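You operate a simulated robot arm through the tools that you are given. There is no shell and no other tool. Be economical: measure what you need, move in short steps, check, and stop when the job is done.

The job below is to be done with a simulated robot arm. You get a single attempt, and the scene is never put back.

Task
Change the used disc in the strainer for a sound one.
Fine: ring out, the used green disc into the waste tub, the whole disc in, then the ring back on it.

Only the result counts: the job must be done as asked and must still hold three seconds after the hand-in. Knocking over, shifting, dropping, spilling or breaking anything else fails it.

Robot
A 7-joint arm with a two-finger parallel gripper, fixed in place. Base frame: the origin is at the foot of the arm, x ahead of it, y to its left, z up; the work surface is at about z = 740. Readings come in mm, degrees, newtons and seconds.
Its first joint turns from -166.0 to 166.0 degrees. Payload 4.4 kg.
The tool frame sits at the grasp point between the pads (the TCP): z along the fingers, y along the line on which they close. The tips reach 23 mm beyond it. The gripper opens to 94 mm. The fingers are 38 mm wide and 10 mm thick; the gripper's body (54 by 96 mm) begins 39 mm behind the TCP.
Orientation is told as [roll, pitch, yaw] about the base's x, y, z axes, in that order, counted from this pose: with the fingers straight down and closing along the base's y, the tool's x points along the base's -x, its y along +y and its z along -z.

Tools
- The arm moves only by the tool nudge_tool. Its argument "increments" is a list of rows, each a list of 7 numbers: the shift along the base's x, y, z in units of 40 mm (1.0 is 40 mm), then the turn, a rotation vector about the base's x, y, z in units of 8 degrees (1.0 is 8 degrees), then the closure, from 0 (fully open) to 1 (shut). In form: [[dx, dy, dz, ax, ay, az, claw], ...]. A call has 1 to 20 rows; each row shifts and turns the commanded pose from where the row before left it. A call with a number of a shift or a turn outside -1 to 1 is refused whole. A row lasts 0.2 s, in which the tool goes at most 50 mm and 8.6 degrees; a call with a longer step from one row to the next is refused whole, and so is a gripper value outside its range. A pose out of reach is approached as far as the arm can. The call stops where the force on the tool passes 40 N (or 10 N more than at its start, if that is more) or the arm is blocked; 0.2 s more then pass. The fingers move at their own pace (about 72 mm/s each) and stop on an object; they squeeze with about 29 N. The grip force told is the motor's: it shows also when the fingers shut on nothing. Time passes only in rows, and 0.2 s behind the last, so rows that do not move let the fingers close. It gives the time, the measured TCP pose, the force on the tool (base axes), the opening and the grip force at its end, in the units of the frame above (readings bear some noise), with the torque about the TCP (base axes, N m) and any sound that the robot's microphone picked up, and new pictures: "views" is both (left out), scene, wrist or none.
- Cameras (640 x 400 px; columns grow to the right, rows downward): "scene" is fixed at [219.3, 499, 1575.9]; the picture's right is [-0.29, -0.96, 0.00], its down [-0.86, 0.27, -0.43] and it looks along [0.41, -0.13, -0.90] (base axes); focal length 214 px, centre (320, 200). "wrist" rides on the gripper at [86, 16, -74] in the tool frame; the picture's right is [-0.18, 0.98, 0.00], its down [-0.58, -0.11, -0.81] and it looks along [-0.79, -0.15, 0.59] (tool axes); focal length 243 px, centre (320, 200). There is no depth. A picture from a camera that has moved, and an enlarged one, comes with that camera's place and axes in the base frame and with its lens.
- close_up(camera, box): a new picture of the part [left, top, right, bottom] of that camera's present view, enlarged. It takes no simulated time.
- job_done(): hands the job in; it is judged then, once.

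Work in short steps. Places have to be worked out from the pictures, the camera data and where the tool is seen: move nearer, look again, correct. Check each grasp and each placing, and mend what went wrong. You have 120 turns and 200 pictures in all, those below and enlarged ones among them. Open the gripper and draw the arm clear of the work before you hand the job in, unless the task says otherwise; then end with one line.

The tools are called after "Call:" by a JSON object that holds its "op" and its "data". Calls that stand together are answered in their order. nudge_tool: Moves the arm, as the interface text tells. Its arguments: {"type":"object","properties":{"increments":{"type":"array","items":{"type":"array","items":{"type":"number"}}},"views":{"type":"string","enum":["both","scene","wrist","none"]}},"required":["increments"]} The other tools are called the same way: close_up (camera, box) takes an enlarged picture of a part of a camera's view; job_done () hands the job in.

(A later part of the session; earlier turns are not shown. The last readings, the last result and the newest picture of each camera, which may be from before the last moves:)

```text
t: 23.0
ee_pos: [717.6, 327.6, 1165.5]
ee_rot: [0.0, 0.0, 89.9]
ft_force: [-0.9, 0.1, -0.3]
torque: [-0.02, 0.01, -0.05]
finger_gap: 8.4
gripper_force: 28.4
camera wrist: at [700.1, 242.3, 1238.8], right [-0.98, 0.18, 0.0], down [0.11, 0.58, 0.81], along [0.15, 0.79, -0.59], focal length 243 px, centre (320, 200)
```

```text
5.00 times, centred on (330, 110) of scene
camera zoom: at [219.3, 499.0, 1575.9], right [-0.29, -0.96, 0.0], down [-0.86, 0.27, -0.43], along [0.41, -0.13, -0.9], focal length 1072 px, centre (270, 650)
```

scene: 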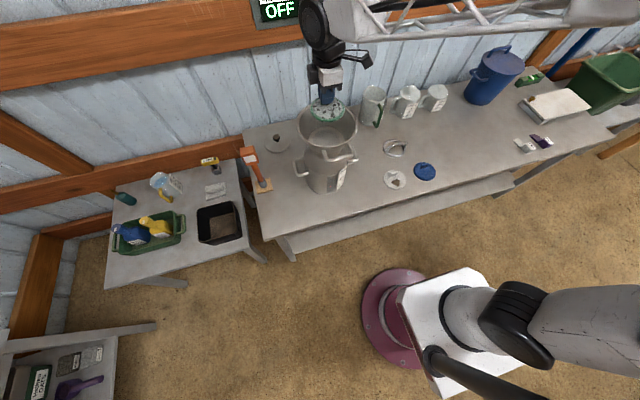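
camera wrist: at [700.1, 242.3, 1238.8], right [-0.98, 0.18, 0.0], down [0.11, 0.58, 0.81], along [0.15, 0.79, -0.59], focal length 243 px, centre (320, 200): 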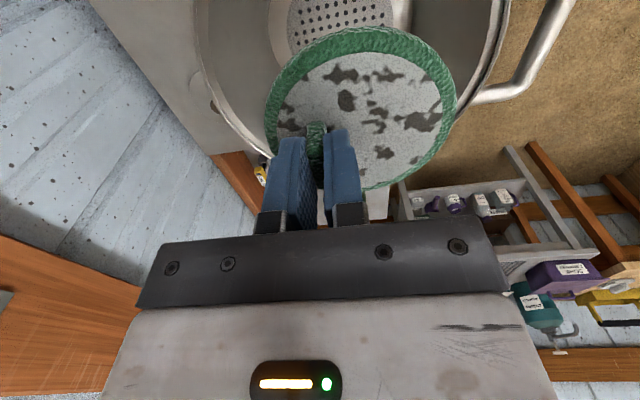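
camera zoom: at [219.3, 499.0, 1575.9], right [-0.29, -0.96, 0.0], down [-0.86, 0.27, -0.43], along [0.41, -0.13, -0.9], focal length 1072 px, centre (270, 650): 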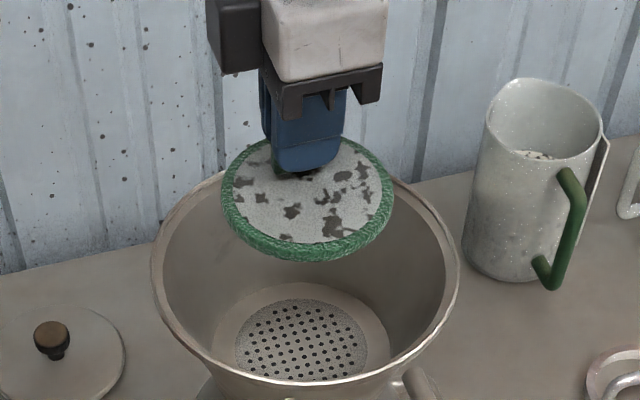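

The disc is out and the perforated plate is bare. I need a better fix on the black tub, so I'll carry the disc towards it at height and look.

Call:
{"op": "nudge_tool", "data": {"increments": [[0, 0, 0.8, 0, 0, 0, 1], [-0.35, 0.83, 0, 0, 0, 0, 1], [-0.35, 0.83, 0, 0, 0, 0, 1], [-0.35, 0.83, 0, 0, 0, 0, 1], [-0.35, 0.83, 0, 0, 0, 0, 1], [-0.35, 0.83, 0, 0, 0, 0, 1], [-0.35, 0.83, 0, 0, 0, 0, 1]]}}

```text
t: 24.6
ee_pos: [636.3, 524.6, 1195.8]
ee_rot: [0.0, 0.1, 90.0]
ft_force: [0.1, 0.2, -0.7]
torque: [-0.03, -0.05, -0.02]
finger_gap: 8.4
gripper_force: 28.8
camera wrist: at [619.0, 438.4, 1270.7], right [-0.98, 0.18, 0.0], down [0.11, 0.58, 0.81], along [0.15, 0.79, -0.59], focal length 243 px, centre (320, 200)
```

scene: 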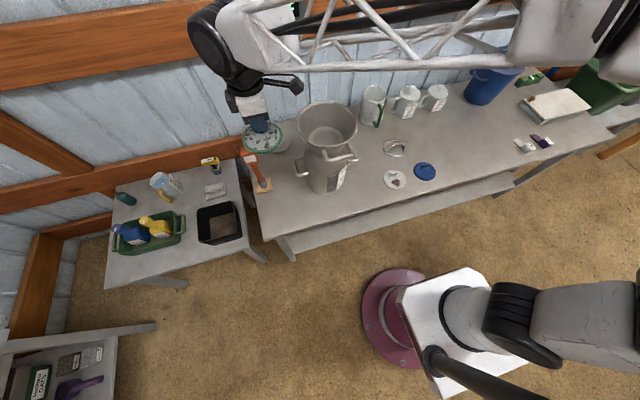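
wrist: 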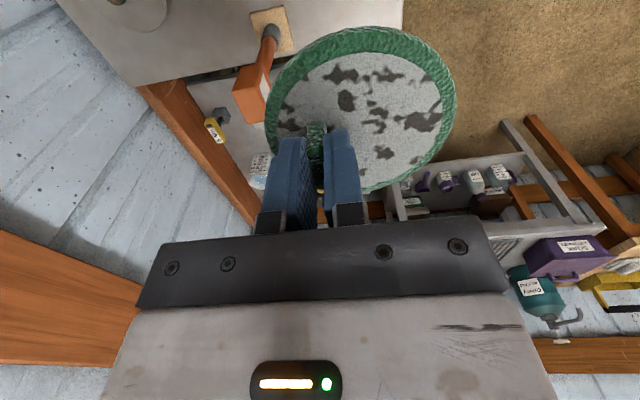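

The held disc hides the tub. By cross-checking the torque tool, the side table top is near z≈515, so the tub is low and far. I'll shift and yaw so the tub shows beside the disc.

Call:
{"op": "nudge_tool", "data": {"increments": [[-0.78, 0.475, 0, 0, 0, 0.5, 1], [-0.78, 0.475, 0, 0, 0, 0.5, 1], [-0.78, 0.475, 0, 0, 0, 0.5, 1], [-0.78, 0.475, 0, 0, 0, 0.5, 1], [-0.78, 0.475, 0, 0, 0, 0.5, 1]]}}

```text
t: 25.8
ee_pos: [482.4, 623.0, 1193.4]
ee_rot: [0.0, 0.0, 110.0]
ft_force: [-0.2, 0.1, -0.7]
torque: [-0.03, 0.0, 0.02]
finger_gap: 8.6
gripper_force: 28.9
camera wrist: at [495.1, 535.9, 1268.8], right [-0.99, -0.16, 0.0], down [-0.1, 0.58, 0.81], along [-0.13, 0.8, -0.59], focal length 243 px, centre (320, 200)
```

scene: 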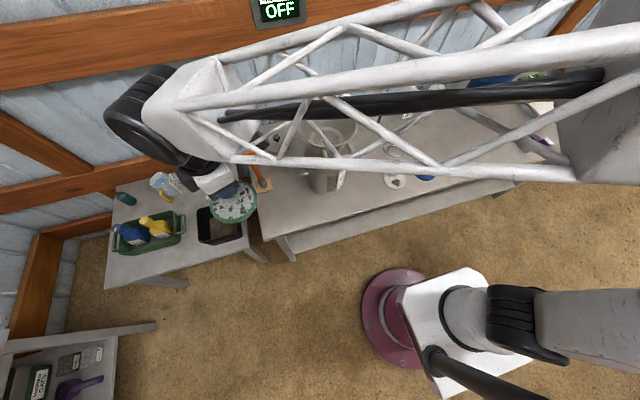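
wrist: 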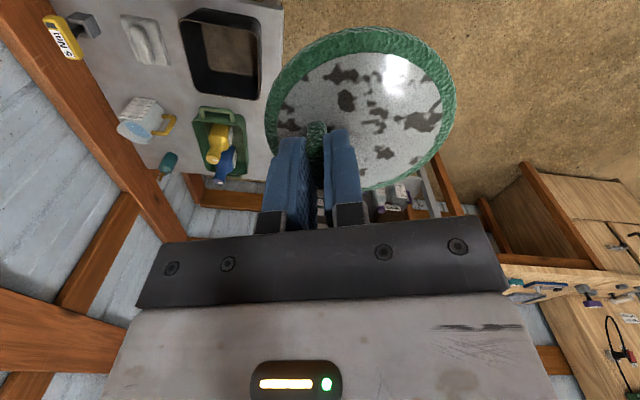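

Call:
{"op": "close_up", "data": {"camera": "wrist", "box": [120, 0, 300, 115]}}

```text
3.48 times, centred on (210, 58) of wrist
camera zoom: at [495.1, 535.9, 1268.8], right [-0.99, -0.16, 0.0], down [-0.1, 0.58, 0.81], along [-0.13, 0.8, -0.59], focal length 844 px, centre (703, 696)
```

zoom: 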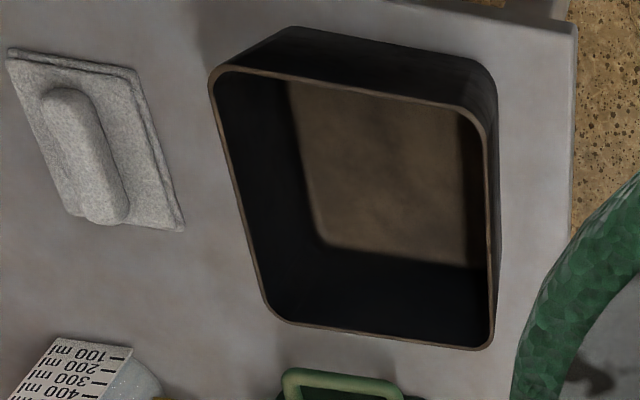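

Placing the rim at about z 670 gives a consistent square centred near (678, 848), at the edge of reach. I'll yaw to about 40° so the camera sits on the inner side, and move outward and down to see how far the arm goes.

Call:
{"op": "nudge_tool", "data": {"increments": [[0.217, 0.214, -0.5, 0, 0, -0.97, 1], [0.217, 0.214, -0.5, 0, 0, -0.97, 1], [0.217, 0.214, -0.5, 0, 0, -0.97, 1], [0.217, 0.214, -0.5, 0, 0, -0.97, 1], [0.217, 0.214, -0.5, 0, 0, -0.97, 1], [0.217, 0.214, -0.5, 0, 0, -0.97, 1], [0.217, 0.214, -0.5, 0, 0, -0.97, 1], [0.217, 0.214, -0.5, 0, 0, -0.97, 1], [0.217, 0.214, -0.5, 0, 0, -0.97, 1]]}}

```text
t: 27.8
ee_pos: [558.5, 701.3, 1015.1]
ee_rot: [0.0, 0.0, 40.0]
ft_force: [0.1, 0.1, -0.9]
torque: [0.01, 0.06, 0.0]
finger_gap: 8.5
gripper_force: 28.8
camera wrist: at [480.6, 658.2, 1090.4], right [-0.49, 0.87, 0.0], down [0.51, 0.29, 0.81], along [0.7, 0.4, -0.59], focal length 243 px, centre (320, 200)
```

scene: 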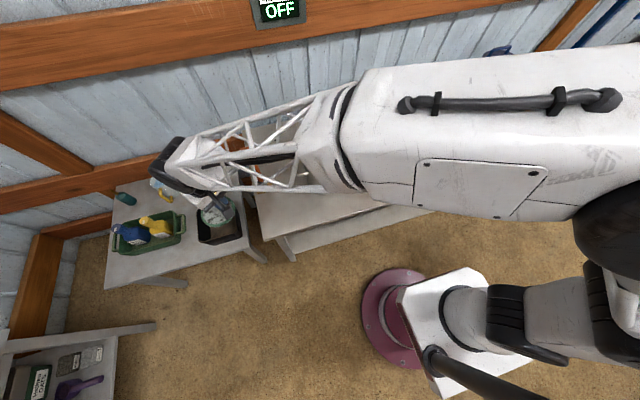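
wrist: 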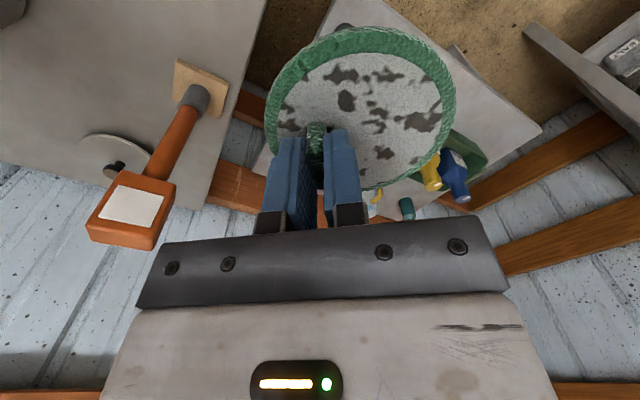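

The orange post head is at about (739, 599, 964); I'll stay clear of it. Checking the disc against the tub in the scene view.

Call:
{"op": "close_up", "data": {"camera": "scene", "box": [130, 150, 290, 260]}}

Call:
{"op": "close_up", "data": {"camera": "wrist", "box": [220, 0, 540, 220]}}

```text
3.64 times, centred on (210, 205) of scene
camera zoom: at [219.3, 499.0, 1575.9], right [-0.29, -0.96, 0.0], down [-0.86, 0.27, -0.43], along [0.41, -0.13, -0.9], focal length 780 px, centre (720, 182)
```

zoom: 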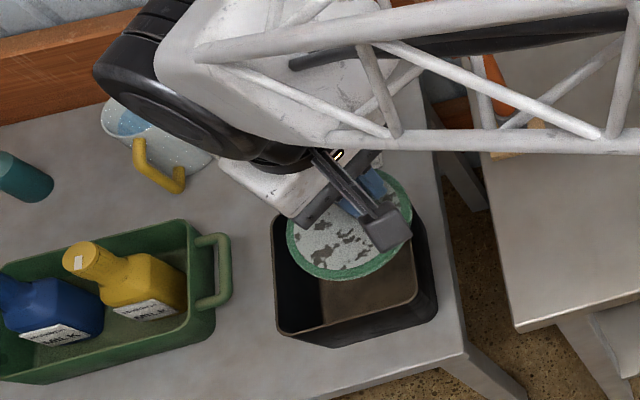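

```text
1.82 times, centred on (380, 110) of wrist
camera zoom: at [480.6, 658.2, 1090.4], right [-0.49, 0.87, 0.0], down [0.51, 0.29, 0.81], along [0.7, 0.4, -0.59], focal length 441 px, centre (211, 364)
```

zoom: 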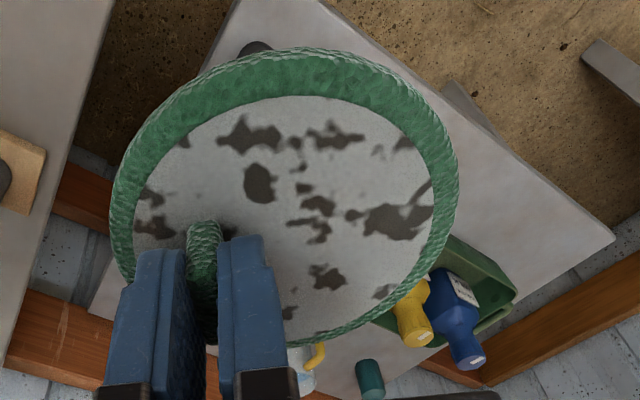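

In the scene view the disc lies over the tub, but higher up. The near tub corner triangulates to about (592, 768, 660). I'll tilt the tool outward 30° to extend reach while moving out and down.

Call:
{"op": "nudge_tool", "data": {"increments": [[0.33, 0.495, -0.8, 0.583, -0.472, 0, 1], [0.33, 0.495, -0.8, 0.583, -0.472, 0, 1], [0.33, 0.495, -0.8, 0.583, -0.472, 0, 1], [0.33, 0.495, -0.8, 0.583, -0.472, 0, 1], [0.33, 0.495, -0.8, 0.583, -0.472, 0, 1]]}}

Call:
{"op": "close_up", "data": {"camera": "scene", "box": [130, 150, 290, 260]}}

```text
t: 29.0
ee_pos: [622.6, 801.2, 857.6]
ee_rot: [6.2, -29.6, 38.4]
ft_force: [0.4, 0.4, 0.0]
torque: [-0.01, 0.0, 0.03]
finger_gap: 8.5
gripper_force: 29.3
camera wrist: at [529.2, 737.7, 881.4], right [-0.52, 0.83, 0.18], down [0.21, -0.08, 0.97], along [0.83, 0.55, -0.13], focal length 243 px, centre (320, 200)
```

scene: 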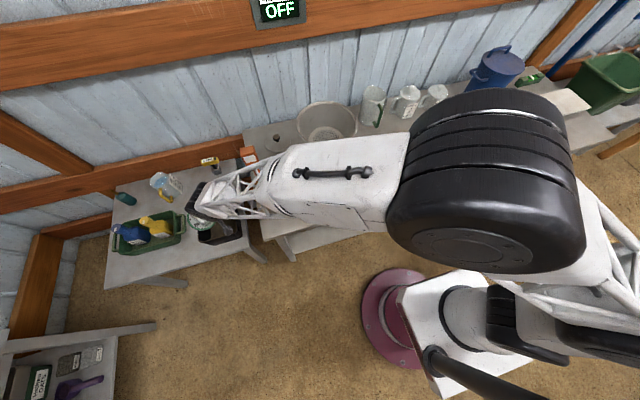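
wrist: 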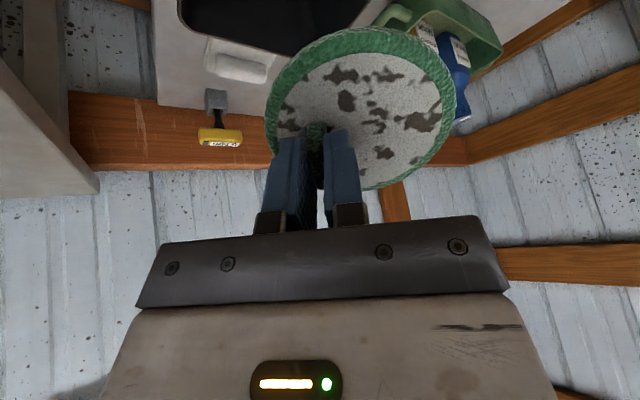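

```text
3.64 times, centred on (210, 205) of scene
camera zoom: at [219.3, 499.0, 1575.9], right [-0.29, -0.96, 0.0], down [-0.86, 0.27, -0.43], along [0.41, -0.13, -0.9], focal length 780 px, centre (720, 182)
```

zoom: 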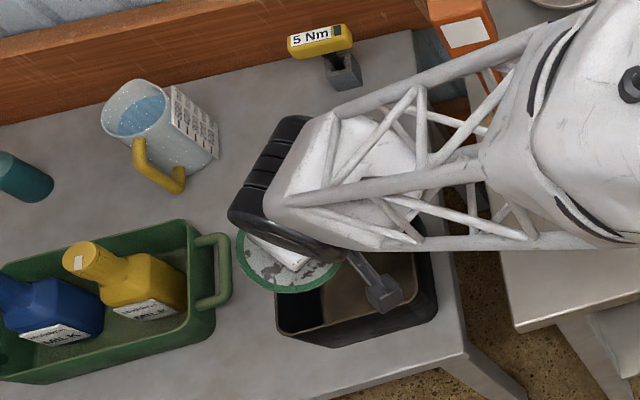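

The reach is good and the disc is now about (-86, -15) mm from the tub centre, which I put at (680, 848). I'll spin the tool -70° about its own axis so the disc's bulk faces outward.

Call:
{"op": "nudge_tool", "data": {"increments": [[0, 0, 0, 0.3, 0.378, -0.84, 1], [0, 0, 0, 0.3, 0.378, -0.84, 1], [0, 0, 0, 0.3, 0.378, -0.84, 1], [0, 0, 0, 0.3, 0.378, -0.84, 1], [0, 0, 0, 0.3, 0.378, -0.84, 1], [0, 0, 0, 0.3, 0.378, -0.84, 1], [0, 0, 0, 0.3, 0.378, -0.84, 1], [0, 0, 0, 0.3, 0.378, -0.84, 1], [0, 0, 0, 0.3, 0.378, -0.84, 1]]}}

Call:
{"op": "close_up", "data": {"camera": "scene", "box": [130, 150, 290, 260]}}

```text
t: 31.0
ee_pos: [623.7, 799.0, 858.8]
ee_rot: [29.4, -4.6, -30.9]
ft_force: [-0.3, -0.1, 0.5]
torque: [-0.02, 0.0, -0.01]
finger_gap: 8.3
gripper_force: 29.3
camera wrist: at [533.2, 827.0, 923.3], right [0.56, 0.66, 0.49], down [0.2, -0.69, 0.69], along [0.8, -0.29, -0.52], focal length 243 px, centre (320, 200)
```

scene: 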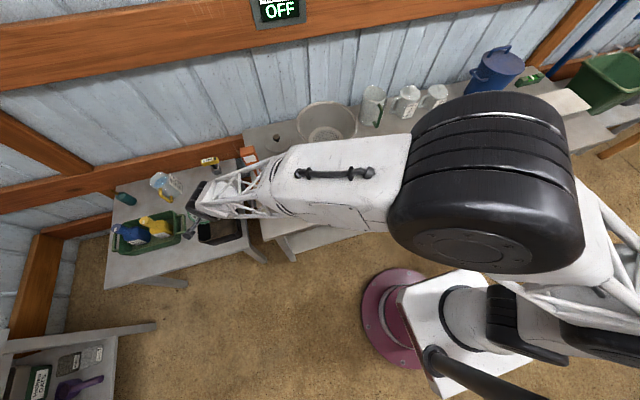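
wrist: 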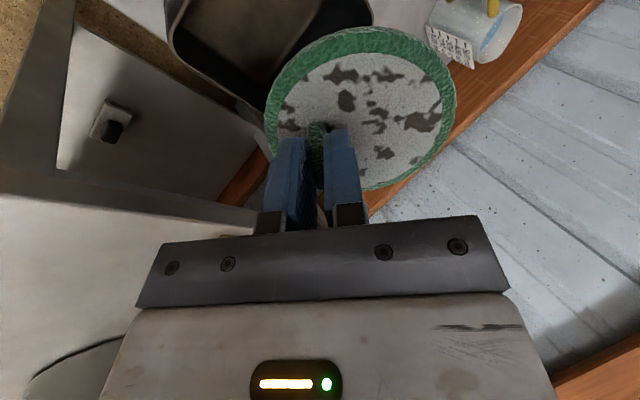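

```text
3.64 times, centred on (210, 205) of scene
camera zoom: at [219.3, 499.0, 1575.9], right [-0.29, -0.96, 0.0], down [-0.86, 0.27, -0.43], along [0.41, -0.13, -0.9], focal length 780 px, centre (720, 182)
```

zoom: 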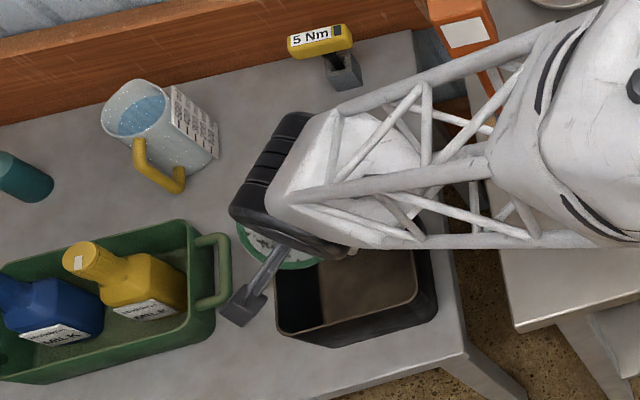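

The wrist view now shows part of the tub; I'll enlarge it to refine the tub position.

Call:
{"op": "close_up", "data": {"camera": "wrist", "box": [150, 0, 470, 200]}}

```text
2.00 times, centred on (310, 100) of wrist
camera zoom: at [533.2, 827.0, 923.3], right [0.56, 0.66, 0.49], down [0.2, -0.69, 0.69], along [0.8, -0.29, -0.52], focal length 485 px, centre (340, 400)
```

zoom: 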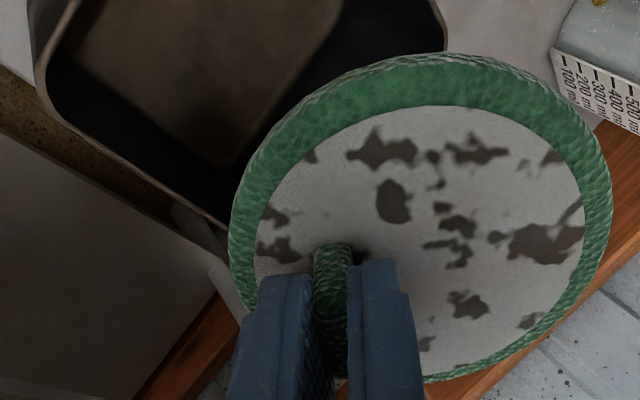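

Two tub corners fit a rim at z≈665, centred at (675, 849). The disc centre is at about (641, 838, 830), so I'll shift (+34, +11) and lower 130 mm.

Call:
{"op": "nudge_tool", "data": {"increments": [[0.43, 0.14, 0, 0, 0, 0, 1], [0.43, 0.14, 0, 0, 0, 0, 1], [0, 0, -0.8, 0, 0, 0, 1], [0, 0, -0.8, 0, 0, 0, 1], [0, 0, -0.8, 0, 0, 0, 1], [0, 0, -0.8, 0, 0, 0, 1]]}}

Call:
{"op": "close_up", "data": {"camera": "scene", "box": [130, 150, 290, 260]}}

Call:
{"op": "close_up", "data": {"camera": "wrist", "box": [150, 0, 470, 200]}}

```text
t: 32.4
ee_pos: [654.6, 808.7, 732.6]
ee_rot: [29.4, -4.6, -30.9]
ft_force: [0.7, 0.0, 0.9]
torque: [-0.03, -0.01, 0.02]
finger_gap: 8.5
gripper_force: 29.6
camera wrist: at [563.5, 836.1, 797.9], right [0.56, 0.66, 0.5], down [0.2, -0.69, 0.69], along [0.8, -0.29, -0.52], focal length 243 px, centre (320, 200)
```

scene: 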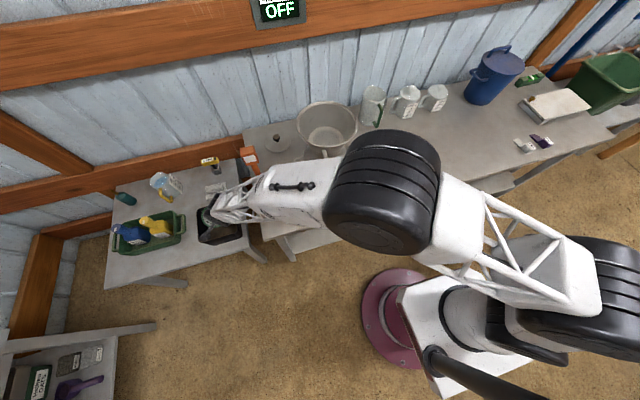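
wrist: 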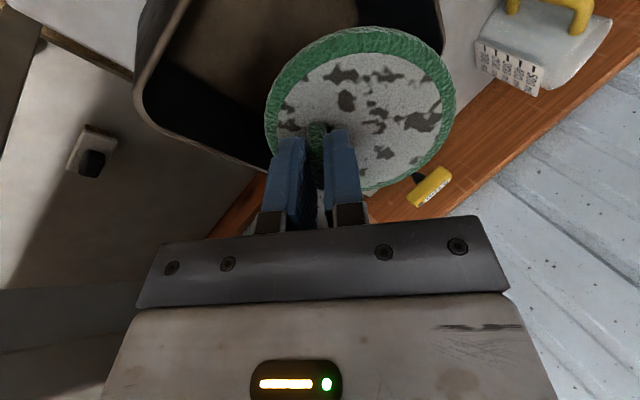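

```text
3.64 times, centred on (210, 205) of scene
camera zoom: at [219.3, 499.0, 1575.9], right [-0.29, -0.96, 0.0], down [-0.86, 0.27, -0.43], along [0.41, -0.13, -0.9], focal length 780 px, centre (720, 182)
```

zoom: 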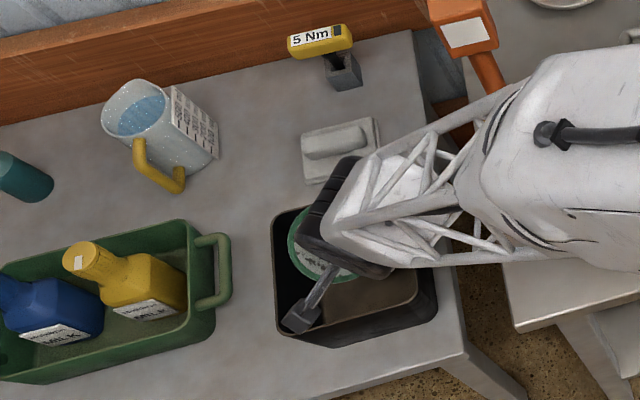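

```text
2.00 times, centred on (310, 100) of wrist
camera zoom: at [563.5, 836.1, 797.9], right [0.56, 0.66, 0.5], down [0.2, -0.69, 0.69], along [0.8, -0.29, -0.52], focal length 485 px, centre (340, 400)
```

zoom: 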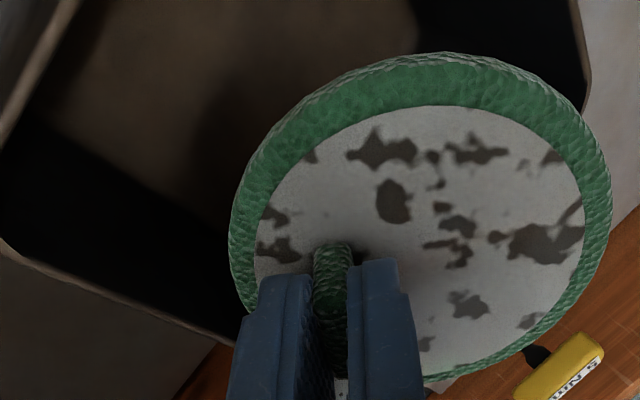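

The disc centre is at about (672, 848, 704), nearly over the tub centre at (673, 848). Lowering 38 mm so the disc is at rim level, then releasing.

Call:
{"op": "nudge_tool", "data": {"increments": [[0, 0, -0.5, 0, 0, 0, 1], [0, 0, -0.45, 0, 0, 0, 1]], "views": "wrist"}}

Call:
{"op": "close_up", "data": {"camera": "scene", "box": [170, 170, 270, 250]}}

```text
t: 33.0
ee_pos: [655.3, 809.5, 693.0]
ee_rot: [29.3, -4.6, -30.7]
ft_force: [0.7, 0.4, 0.1]
torque: [-0.02, 0.01, -0.01]
finger_gap: 8.8
gripper_force: 28.7
camera wrist: at [564.2, 837.4, 758.4], right [0.56, 0.66, 0.49], down [0.2, -0.69, 0.69], along [0.8, -0.29, -0.52], focal length 243 px, centre (320, 200)
```

wrist: 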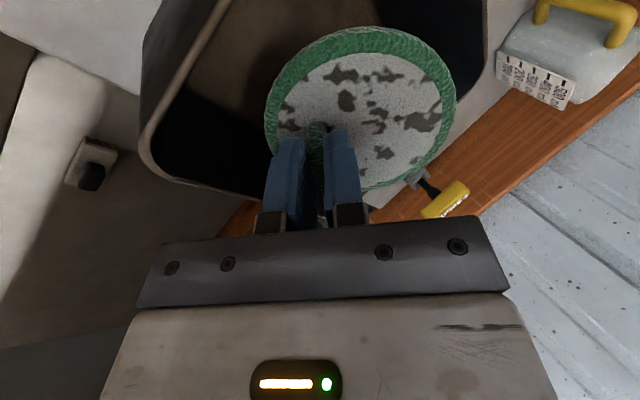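

```text
5.00 times, centred on (220, 210) of scene
camera zoom: at [219.3, 499.0, 1575.9], right [-0.29, -0.96, 0.0], down [-0.86, 0.27, -0.43], along [0.41, -0.13, -0.9], focal length 1072 px, centre (820, 150)
```

zoom: 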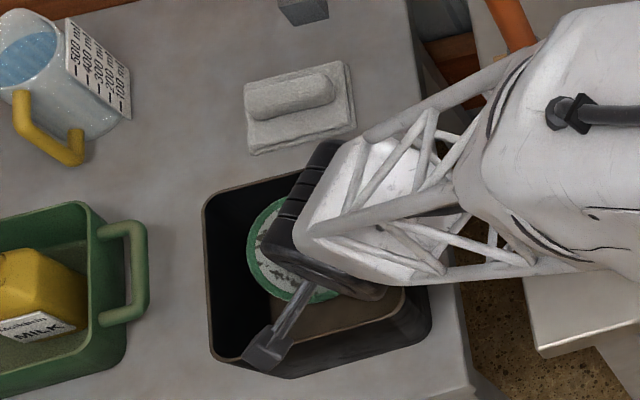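

In the scene view the disc is inside the tub outline. Releasing.

Call:
{"op": "nudge_tool", "data": {"increments": [[0, 0, -0.25, 0, 0, 0, 1], [0, 0, 0, 0, 0, 0, 0.6], [0, 0, 0, 0, 0, 0, 0.6], [0, 0, 0, 0, 0, 0, 0.6], [0, 0, 0, 0, 0, 0, 0.6]], "views": "wrist"}}

```text
t: 34.2
ee_pos: [655.2, 809.4, 681.6]
ee_rot: [29.3, -4.6, -30.8]
ft_force: [1.0, -0.5, 0.2]
torque: [0.02, 0.01, 0.01]
finger_gap: 37.7
gripper_force: 0.0
camera wrist: at [564.2, 837.9, 748.4], right [0.56, 0.66, 0.49], down [0.2, -0.69, 0.69], along [0.8, -0.29, -0.52], focal length 243 px, centre (320, 200)
```

wrist: 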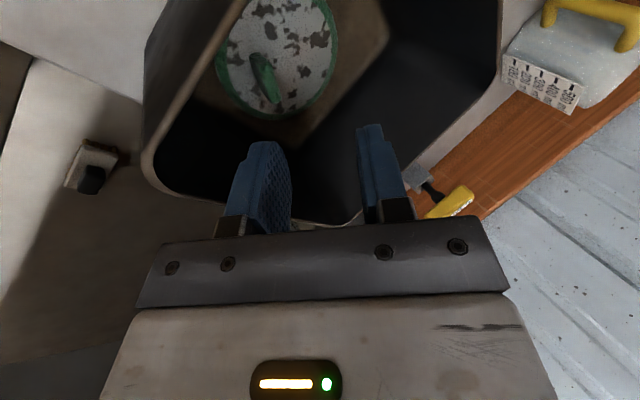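

The used disc lies in the tub. I'll raise the arm and untilt.

Call:
{"op": "nudge_tool", "data": {"increments": [[0, 0, 0.9, 0, 0, 0, 0.6], [0, 0, 0.9, 0, 0, 0, 0.6], [0, 0, 0.9, 0, 0, 0, 0.6], [0, 0, 0.9, 0, 0, 0, 0.6], [0, 0, 0.9, 0, 0, 0, 0.6], [-0.33, -0.495, 0.8, -0.583, 0.472, 0, 0.6], [-0.33, -0.495, 0.8, -0.583, 0.472, 0, 0.6], [-0.33, -0.495, 0.8, -0.583, 0.472, 0, 0.6], [-0.33, -0.495, 0.8, -0.583, 0.472, 0, 0.6], [-0.33, -0.495, 0.8, -0.583, 0.472, 0, 0.6]], "views": "scene"}}

Call:
{"op": "close_up", "data": {"camera": "scene", "box": [130, 150, 290, 260]}}

```text
t: 36.4
ee_pos: [588.4, 709.2, 1024.6]
ee_rot: [-0.5, 0.2, -29.5]
ft_force: [0.2, 0.2, -0.8]
torque: [0.0, 0.02, -0.02]
finger_gap: 37.6
gripper_force: 0.1
```

scene: 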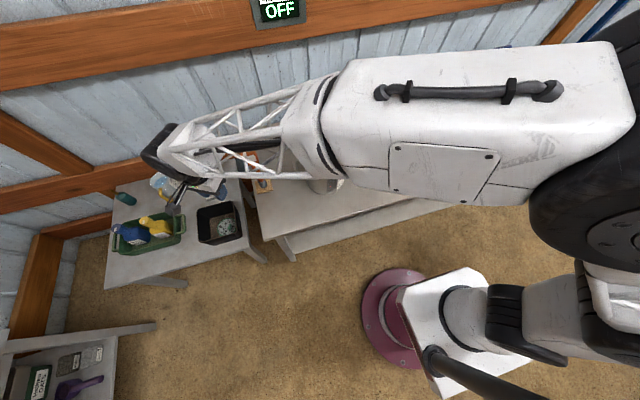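

```text
3.64 times, centred on (210, 205) of scene
camera zoom: at [219.3, 499.0, 1575.9], right [-0.29, -0.96, 0.0], down [-0.86, 0.27, -0.43], along [0.41, -0.13, -0.9], focal length 780 px, centre (720, 182)
```

zoom: 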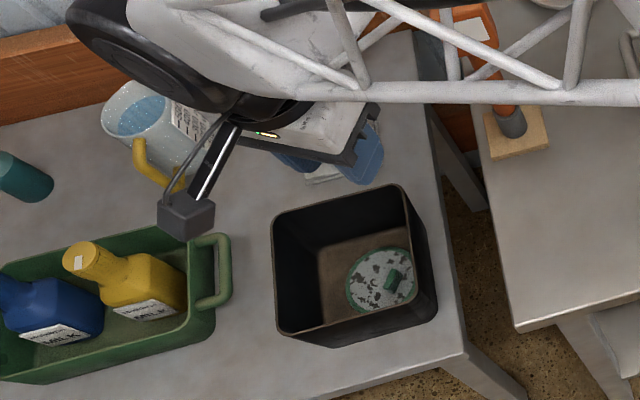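

The used disc rests in the tub and nothing else has moved. Now up and back with yaw to 90°, travelling towards the blue disc.

Call:
{"op": "nudge_tool", "data": {"increments": [[-0.15, -0.4, 0.3, 0, 0, 0.996, 0.6], [-0.15, -0.4, 0.3, 0, 0, 0.996, 0.6], [-0.15, -0.4, 0.3, 0, 0, 0.996, 0.6], [-0.15, -0.4, 0.3, 0, 0, 0.996, 0.6], [-0.15, -0.4, 0.3, 0, 0, 0.996, 0.6], [-0.15, -0.4, 0.3, 0, 0, 0.996, 0.6], [-0.15, -0.4, 0.3, 0, 0, 0.996, 0.6], [-0.15, -0.4, 0.3, 0, 0, 0.996, 0.6], [-0.15, -0.4, 0.3, 0, 0, 0.996, 0.6], [-0.15, -0.4, 0.3, 0, 0, 0.996, 0.6], [-0.15, -0.4, 0.3, 0, 0, 0.996, 0.6], [-0.15, -0.4, 0.3, 0, 0, 0.996, 0.6], [-0.15, -0.4, 0.3, 0, 0, 0.996, 0.6], [-0.15, -0.4, 0.3, 0, 0, 0.996, 0.6], [-0.15, -0.4, 0.3, 0, 0, 0.996, 0.6]], "views": "none"}}

Call:
{"op": "nudge_tool", "data": {"increments": [[0.2, -0.94, 0, 0, 0, 0, 0.6], [0.2, -0.94, 0, 0, 0, 0, 0.6], [0.2, -0.94, 0, 0, 0, 0, 0.6], [0.2, -0.94, 0, 0, 0, 0, 0.6], [0.2, -0.94, 0, 0, 0, 0, 0.6], [0.2, -0.94, 0, 0, 0, 0, 0.6], [0.2, -0.94, 0, 0, 0, 0, 0.6], [0.2, -0.94, 0, 0, 0, 0, 0.6], [0.2, -0.94, 0, 0, 0, 0, 0.6], [0.2, -0.94, 0, 0, 0, 0, 0.6], [0.2, -0.94, -0.1, 0, 0, 0, 0.6], [0.2, -0.94, -0.3, 0, 0, 0, 0.6], [0.2, -0.94, -0.7, 0, 0, 0, 0.6], [0.2, -0.94, -0.7, 0, 0, 0, 0.6], [0.2, -0.94, -0.7, 0, 0, 0, 0.6], [0.2, -0.94, -0.7, 0, 0, 0, 0.6]]}}

```text
t: 39.6
ee_pos: [501.3, 470.6, 1202.6]
ee_rot: [-0.5, 0.1, 90.2]
ft_force: [-0.7, -0.1, -0.5]
torque: [0.02, -0.02, 0.01]
finger_gap: 37.6
gripper_force: 0.0
```

```text
t: 43.0
ee_pos: [629.5, -137.9, 1073.5]
ee_rot: [-0.5, 0.1, 89.9]
ft_force: [0.0, 0.3, 0.2]
torque: [0.02, 0.01, 0.0]
finger_gap: 37.5
gripper_force: 0.1
camera wrist: at [611.8, -223.6, 1146.4], right [-0.98, 0.19, -0.01], down [0.1, 0.58, 0.81], along [0.15, 0.79, -0.59], focal length 243 px, centre (320, 200)
```

scene: 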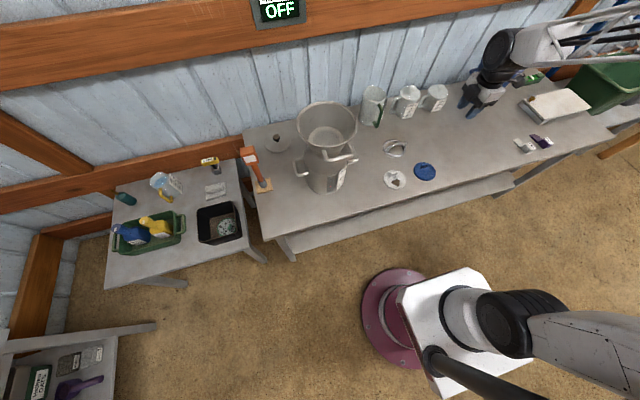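
wrist: 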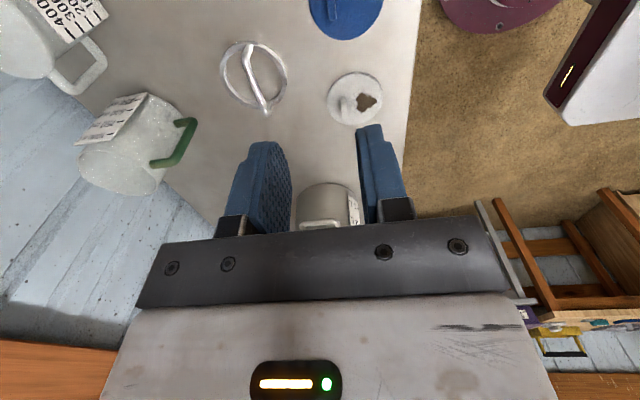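

The blue disc is at about (600, -130). I'll descend and shift -y for a closer look, trimming the 0.5° roll.

Call:
{"op": "nudge_tool", "data": {"increments": [[0, -0.2, -0.9, 0.06, 0, 0, 0.6], [0, -0.2, -0.9, 0, 0, 0, 0.6], [0, -0.2, -0.9, 0, 0, 0, 0.6], [0, -0.2, -0.9, 0, 0, 0, 0.6], [0, -0.1, -0.5, 0, 0, 0, 0.6]], "views": "wrist"}}

Call:
{"op": "close_up", "data": {"camera": "wrist", "box": [200, 0, 440, 150]}}

Call:
{"op": "close_up", "data": {"camera": "scene", "box": [394, 150, 458, 190]}}

```text
t: 44.2
ee_pos: [629.7, -169.1, 909.5]
ee_rot: [-0.4, -0.3, 89.9]
ft_force: [0.6, 0.1, -0.6]
torque: [-0.01, 0.04, 0.04]
finger_gap: 37.5
gripper_force: 0.1
camera wrist: at [612.0, -256.2, 982.9], right [-0.98, 0.19, -0.01], down [0.1, 0.58, 0.81], along [0.15, 0.8, -0.59], focal length 243 px, centre (320, 200)
```

wrist: 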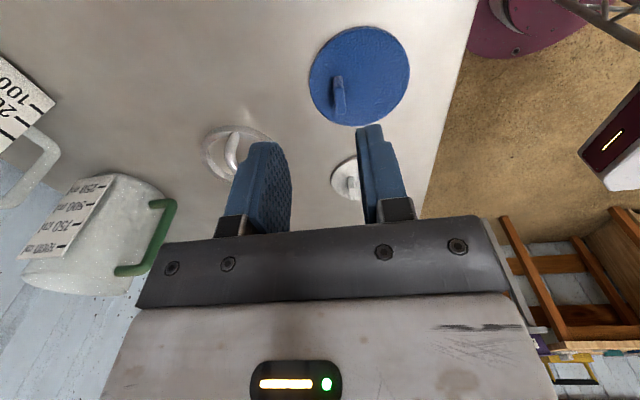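

```text
2.67 times, centred on (320, 75) of wrist
camera zoom: at [612.0, -256.2, 982.9], right [-0.98, 0.19, -0.01], down [0.1, 0.58, 0.81], along [0.15, 0.8, -0.59], focal length 647 px, centre (320, 533)
```

zoom: 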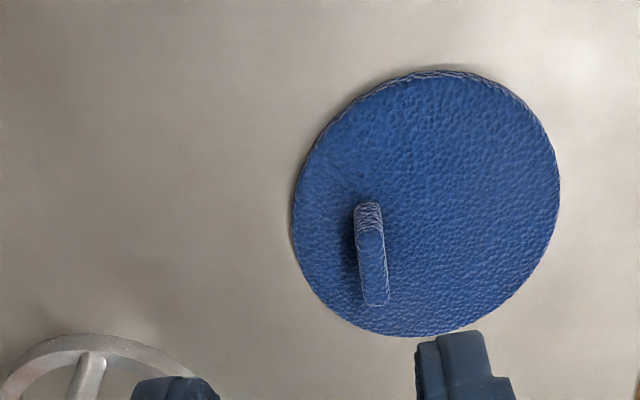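

```text
10.00 times, centred on (426, 170) of scene
camera zoom: at [219.3, 499.0, 1575.9], right [-0.29, -0.96, 0.0], down [-0.86, 0.27, -0.43], along [0.41, -0.13, -0.9], focal length 2145 px, centre (-740, 500)
```

zoom: 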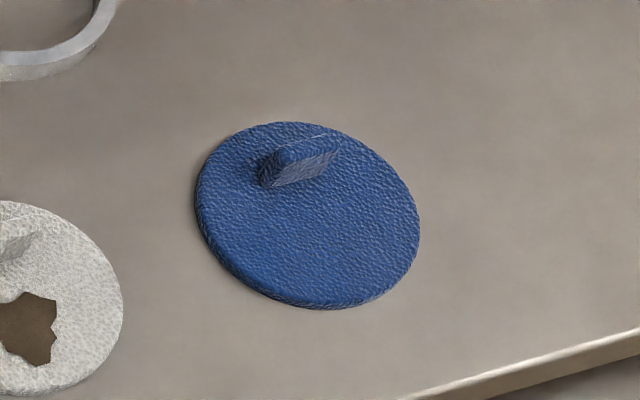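

The blue disc is whole. Its tab is at about (618, -124), along y, top near z 763. I'll line up and descend to 820.

Call:
{"op": "nudge_tool", "data": {"increments": [[-0.14, 0.56, -0.5, 0.05, 0.04, 0, 0.64], [-0.14, 0.56, -0.5, 0, 0, 0, 0.64], [0, 0, -0.6, 0, 0, 0, 0.64], [0, 0, -0.6, 0, 0, 0, 0.64]], "views": "wrist"}}

Call:
{"op": "close_up", "data": {"camera": "wrist", "box": [180, 40, 440, 240]}}

Call:
{"op": "close_up", "data": {"camera": "scene", "box": [394, 140, 458, 180]}}

```text
t: 45.2
ee_pos: [620.5, -120.9, 821.4]
ee_rot: [-0.1, -0.8, 89.9]
ft_force: [-0.8, -0.5, -0.6]
torque: [0.0, 0.02, -0.05]
finger_gap: 33.7
gripper_force: 0.1
camera wrist: at [603.2, -209.1, 894.6], right [-0.98, 0.19, 0.0], down [0.11, 0.57, 0.81], along [0.15, 0.8, -0.58], focal length 243 px, centre (320, 200)
```

wrist: 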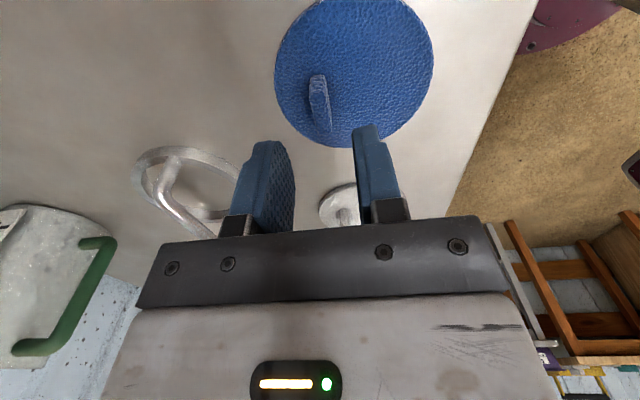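

```text
2.00 times, centred on (310, 140) of wrist
camera zoom: at [603.2, -209.1, 894.6], right [-0.98, 0.19, 0.0], down [0.11, 0.57, 0.81], along [0.15, 0.8, -0.58], focal length 485 px, centre (340, 320)
```

zoom: 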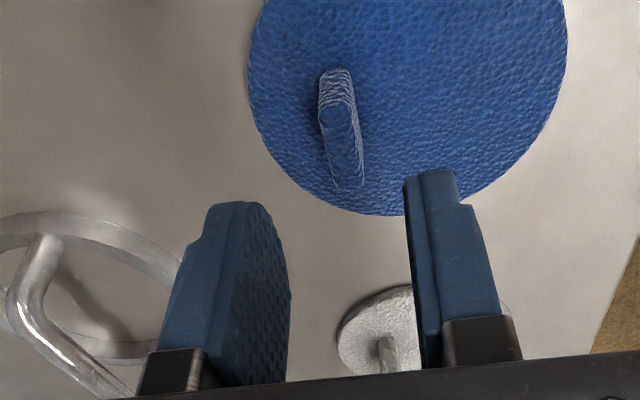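

```text
10.00 times, centred on (426, 160) of scene
camera zoom: at [219.3, 499.0, 1575.9], right [-0.29, -0.96, 0.0], down [-0.86, 0.27, -0.43], along [0.41, -0.13, -0.9], focal length 2145 px, centre (-740, 600)
```

zoom: 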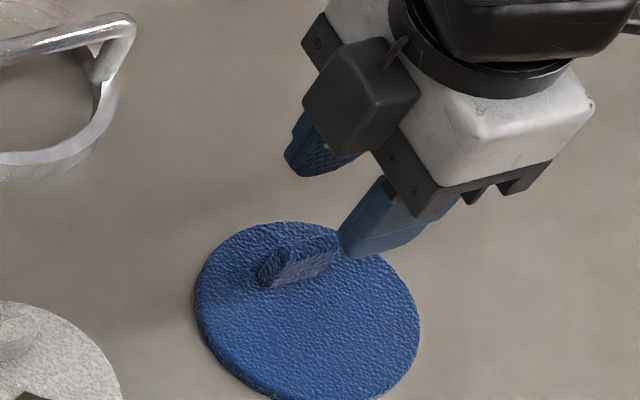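

The tab is at (618.7, -121). A small x and tilt trim, then descend to z≈775.

Call:
{"op": "nudge_tool", "data": {"increments": [[-0.04, 0, -0.4, -0.1, 0, 0, 0.64], [0, 0, -0.4, 0, 0, 0, 0.64], [0, 0, -0.25, 0, 0, 0, 0.64], [0, 0, -0.1, 0, 0, 0, 0.64]], "views": "wrist"}}

Call:
{"op": "close_up", "data": {"camera": "wrist", "box": [180, 40, 440, 240]}}

Call:
{"op": "close_up", "data": {"camera": "scene", "box": [394, 150, 458, 190]}}

```text
t: 46.2
ee_pos: [617.6, -121.7, 775.1]
ee_rot: [0.0, 0.0, 89.9]
ft_force: [-0.2, 0.5, -0.1]
torque: [0.0, -0.01, 0.01]
finger_gap: 33.8
gripper_force: 0.2
camera wrist: at [600.1, -208.1, 850.1], right [-0.98, 0.19, 0.0], down [0.11, 0.58, 0.81], along [0.15, 0.79, -0.59], focal length 243 px, centre (320, 200)
```

wrist: 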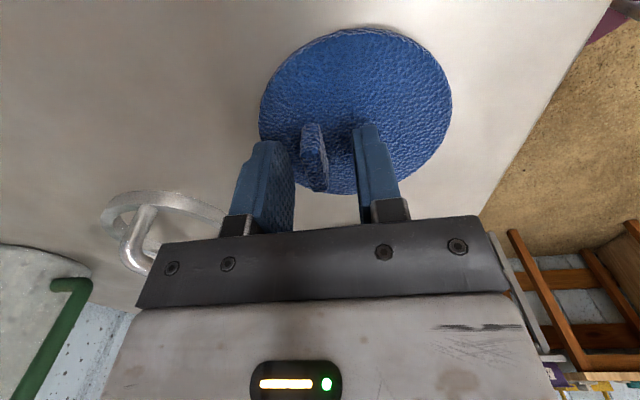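

```text
2.00 times, centred on (310, 140) of wrist
camera zoom: at [600.1, -208.1, 850.1], right [-0.98, 0.19, 0.0], down [0.11, 0.58, 0.81], along [0.15, 0.79, -0.59], focal length 485 px, centre (340, 320)
```

zoom: 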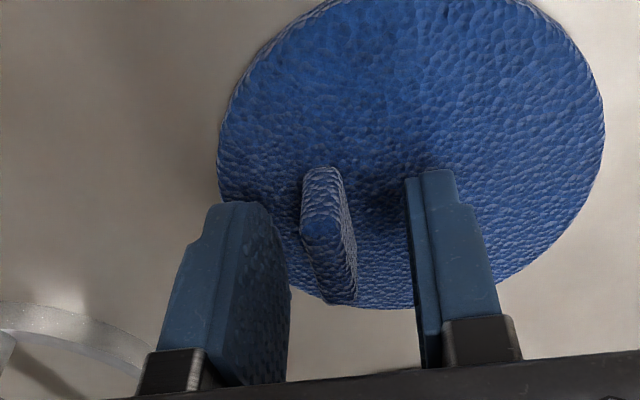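

```text
10.00 times, centred on (426, 170) of scene
camera zoom: at [219.3, 499.0, 1575.9], right [-0.29, -0.96, 0.0], down [-0.86, 0.27, -0.43], along [0.41, -0.13, -0.9], focal length 2145 px, centre (-740, 500)
```

zoom: 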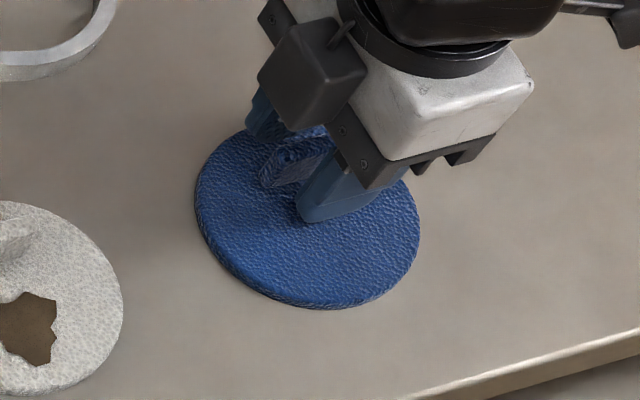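

The geometry matches the used-disc grasp. Closing with the same small shift.

Call:
{"op": "nudge_tool", "data": {"increments": [[0.03, 0.05, 0.03, 0, 0, 0, 0.75], [0, 0, 0, 0, 0, 0, 1], [0, 0, 0, 0, 0, 0, 1], [0, 0, 0, 0, 0, 0, 1]], "views": "none"}}

Call:
{"op": "nudge_tool", "data": {"increments": [[0, 0, 0.15, 0, 0, 0, 1], [0, 0, 0.3, 0, 0, 0, 1], [0, 0, 0.6, 0, 0, 0, 1], [0, 0, 0.8, 0, 0, 0, 1]], "views": "wrist"}}

```text
t: 47.2
ee_pos: [618.9, -119.4, 777.0]
ee_rot: [0.0, 0.0, 89.8]
ft_force: [0.4, -1.0, 3.1]
torque: [0.01, 0.01, -0.02]
finger_gap: 8.5
gripper_force: 28.9
```

```text
t: 48.2
ee_pos: [617.7, -119.7, 850.5]
ee_rot: [0.1, 0.0, 90.0]
ft_force: [-0.6, 0.2, 0.1]
torque: [0.0, 0.0, 0.02]
finger_gap: 8.5
gripper_force: 28.8
camera wrist: at [601.1, -206.7, 926.2], right [-0.98, 0.19, 0.0], down [0.11, 0.58, 0.81], along [0.15, 0.79, -0.59], focal length 243 px, centre (320, 200)
```

wrist: 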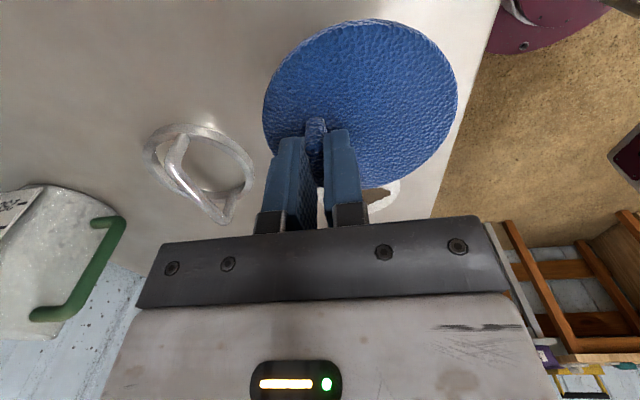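

The blue disc is held level. Lifting and carrying it over the strainer.

Call:
{"op": "nudge_tool", "data": {"increments": [[0, 0, 0.9, 0, 0, 0, 1], [0, 0, 0.9, 0, 0, 0, 1], [0, 0, 0.9, 0, 0, 0, 1], [0, 0, 0.9, 0, 0, 0, 1], [0, 0, 0.9, 0, 0, 0, 1], [0, 0, 0.9, 0, 0, 0, 1], [0, 0, 0.9, 0, 0, 0, 1], [0, 0, 0.9, 0, 0, 0, 1], [0, 0, 0.68, 0, 0, 0, 1]], "views": "none"}}

Call:
{"op": "nudge_tool", "data": {"increments": [[0.2115, 0.933, 0, 0, 0, 0, 1], [0.2115, 0.933, 0, 0, 0, 0, 1], [0.2115, 0.933, 0, 0, 0, 0, 1], [0.2115, 0.933, 0, 0, 0, 0, 1], [0.2115, 0.933, 0, 0, 0, 0, 1], [0.2115, 0.933, 0, 0, 0, 0, 1], [0.2115, 0.933, 0, 0, 0, 0, 1], [0.2115, 0.933, 0, 0, 0, 0, 1], [0.2115, 0.933, 0, 0, 0, 0, 1], [0.2115, 0.933, 0, 0, 0, 0, 1], [0.2115, 0.933, 0, 0, 0, 0, 1], [0.2115, 0.933, 0, 0, 0, 0, 1], [0, 0, 0, 0, 0, 0, 1]]}}

Call:
{"op": "close_up", "data": {"camera": "scene", "box": [285, 70, 375, 150]}}

```text
t: 50.2
ee_pos: [616.7, -120.1, 1168.0]
ee_rot: [0.1, -0.1, 90.0]
ft_force: [0.1, 0.5, -0.5]
torque: [-0.01, -0.01, 0.0]
finger_gap: 8.6
gripper_force: 29.2
```

```text
t: 53.0
ee_pos: [719.5, 328.0, 1163.1]
ee_rot: [0.0, 0.1, 90.0]
ft_force: [0.7, 0.2, -0.5]
torque: [-0.01, 0.02, 0.02]
finger_gap: 8.4
gripper_force: 29.2
camera wrist: at [702.7, 242.0, 1237.1], right [-0.98, 0.19, 0.0], down [0.11, 0.58, 0.81], along [0.15, 0.79, -0.59], focal length 243 px, centre (320, 200)
```

scene: 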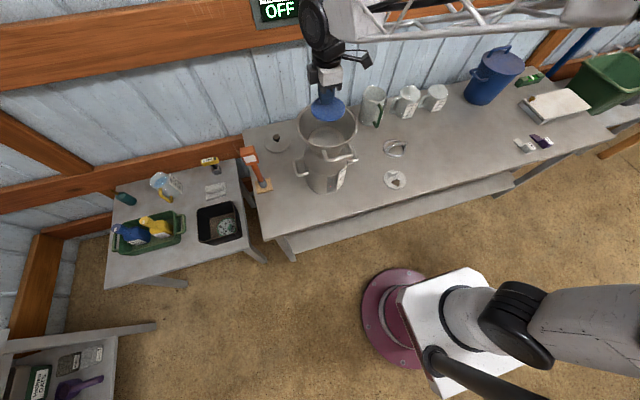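
wrist: 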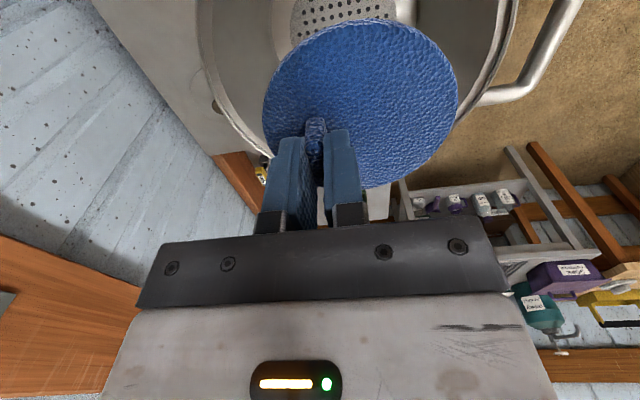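

```text
5.00 times, centred on (330, 110) of scene
camera zoom: at [219.3, 499.0, 1575.9], right [-0.29, -0.96, 0.0], down [-0.86, 0.27, -0.43], along [0.41, -0.13, -0.9], focal length 1072 px, centre (270, 650)
```

zoom: 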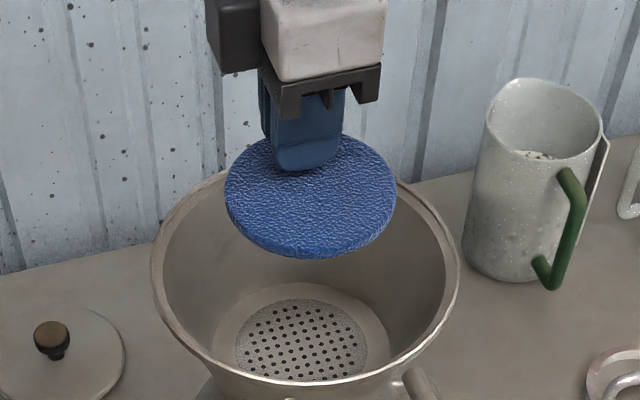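

Relative to the used disc at the same spot, this one sits about 2 mm to -y. I'll trim and descend to about 15 mm above the seat.

Call:
{"op": "nudge_tool", "data": {"increments": [[-0.03, 0.05, -0.8, 0, 0, 0, 1], [0, 0, -0.8, 0, 0, 0, 1], [0, 0, -0.6, 0, 0, 0, 1], [0, 0, -0.5, 0, 0, 0, 1], [0, 0, -0.1, 0, 0, 0, 1]], "views": "wrist"}}

Call:
{"op": "close_up", "data": {"camera": "scene", "box": [298, 110, 362, 150]}}

```text
t: 54.2
ee_pos: [717.6, 330.2, 1054.6]
ee_rot: [0.0, -0.1, 89.9]
ft_force: [-0.1, 0.9, -0.1]
torque: [0.02, -0.01, -0.01]
finger_gap: 8.6
gripper_force: 28.6
camera wrist: at [700.7, 244.6, 1128.6], right [-0.98, 0.19, 0.0], down [0.11, 0.58, 0.81], along [0.15, 0.79, -0.59], focal length 243 px, centre (320, 200)
```

wrist: 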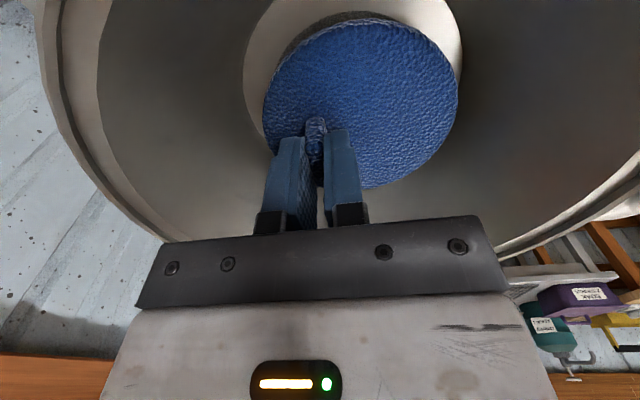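

```text
10.00 times, centred on (330, 130) of scene
camera zoom: at [219.3, 499.0, 1575.9], right [-0.29, -0.96, 0.0], down [-0.86, 0.27, -0.43], along [0.41, -0.13, -0.9], focal length 2145 px, centre (220, 900)
```

zoom: 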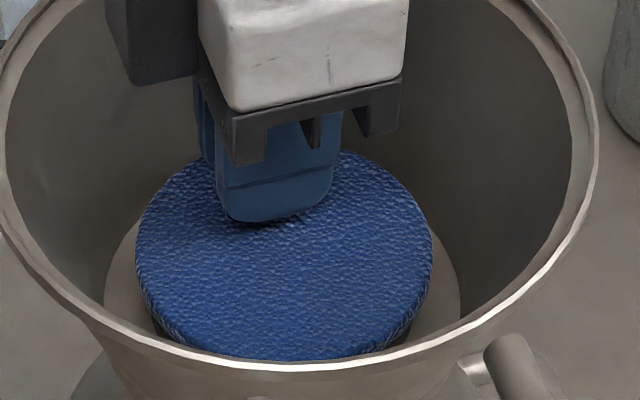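

Centred well on the seat. Stepping down to feel contact.

Call:
{"op": "nudge_tool", "data": {"increments": [[0, 0, -0.1, 0, 0, 0, 1], [0, 0, -0.1, 0, 0, 0, 1], [0, 0, -0.1, 0, 0, 0, 1], [0, 0, -0.06, 0, 0, 0, 1]], "views": "none"}}

Call:
{"op": "close_up", "data": {"camera": "scene", "box": [298, 110, 362, 150]}}

```text
t: 55.2
ee_pos: [718.5, 328.9, 1039.1]
ee_rot: [-0.1, 0.0, 89.9]
ft_force: [0.0, 0.2, -0.3]
torque: [-0.01, -0.04, -0.02]
finger_gap: 8.7
gripper_force: 28.8
```

```text
10.00 times, centred on (330, 130) of scene
camera zoom: at [219.3, 499.0, 1575.9], right [-0.29, -0.96, 0.0], down [-0.86, 0.27, -0.43], along [0.41, -0.13, -0.9], focal length 2145 px, centre (220, 900)
```

zoom: 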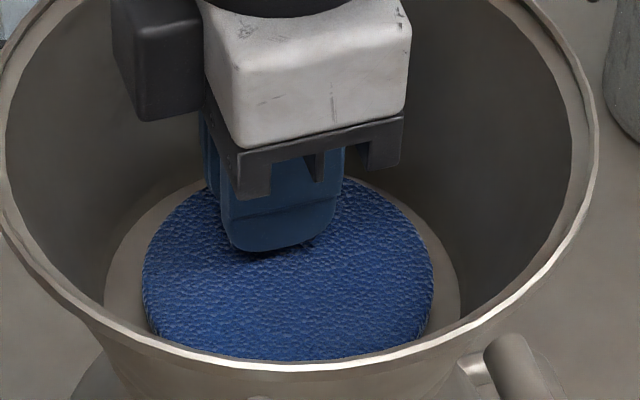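

The disc is about 2 mm to -y of where the used one sat; I'll trim and continue down.

Call:
{"op": "nudge_tool", "data": {"increments": [[0, 0.04, -0.05, 0, 0, 0, 1], [0, 0, -0.05, 0, 0, 0, 1], [0, 0, -0.04, 0, 0, 0, 1]], "views": "none"}}

Call:
{"op": "close_up", "data": {"camera": "scene", "box": [298, 110, 362, 150]}}

```text
t: 56.0
ee_pos: [720.6, 331.5, 1033.4]
ee_rot: [0.0, 0.0, 89.8]
ft_force: [-1.6, 1.1, 0.7]
torque: [0.0, 0.01, 0.0]
finger_gap: 8.7
gripper_force: 28.9
```

```text
10.00 times, centred on (330, 130) of scene
camera zoom: at [219.3, 499.0, 1575.9], right [-0.29, -0.96, 0.0], down [-0.86, 0.27, -0.43], along [0.41, -0.13, -0.9], focal length 2145 px, centre (220, 900)
```

zoom: 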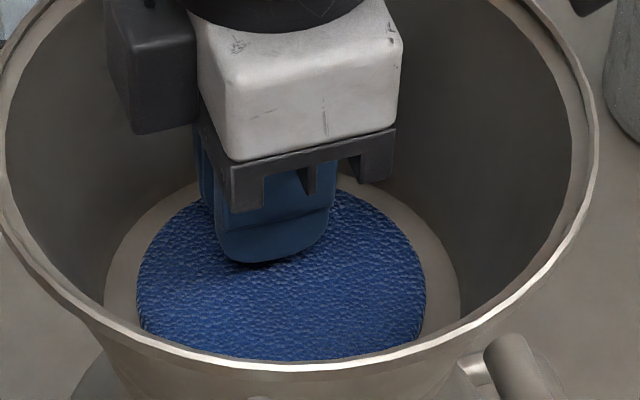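

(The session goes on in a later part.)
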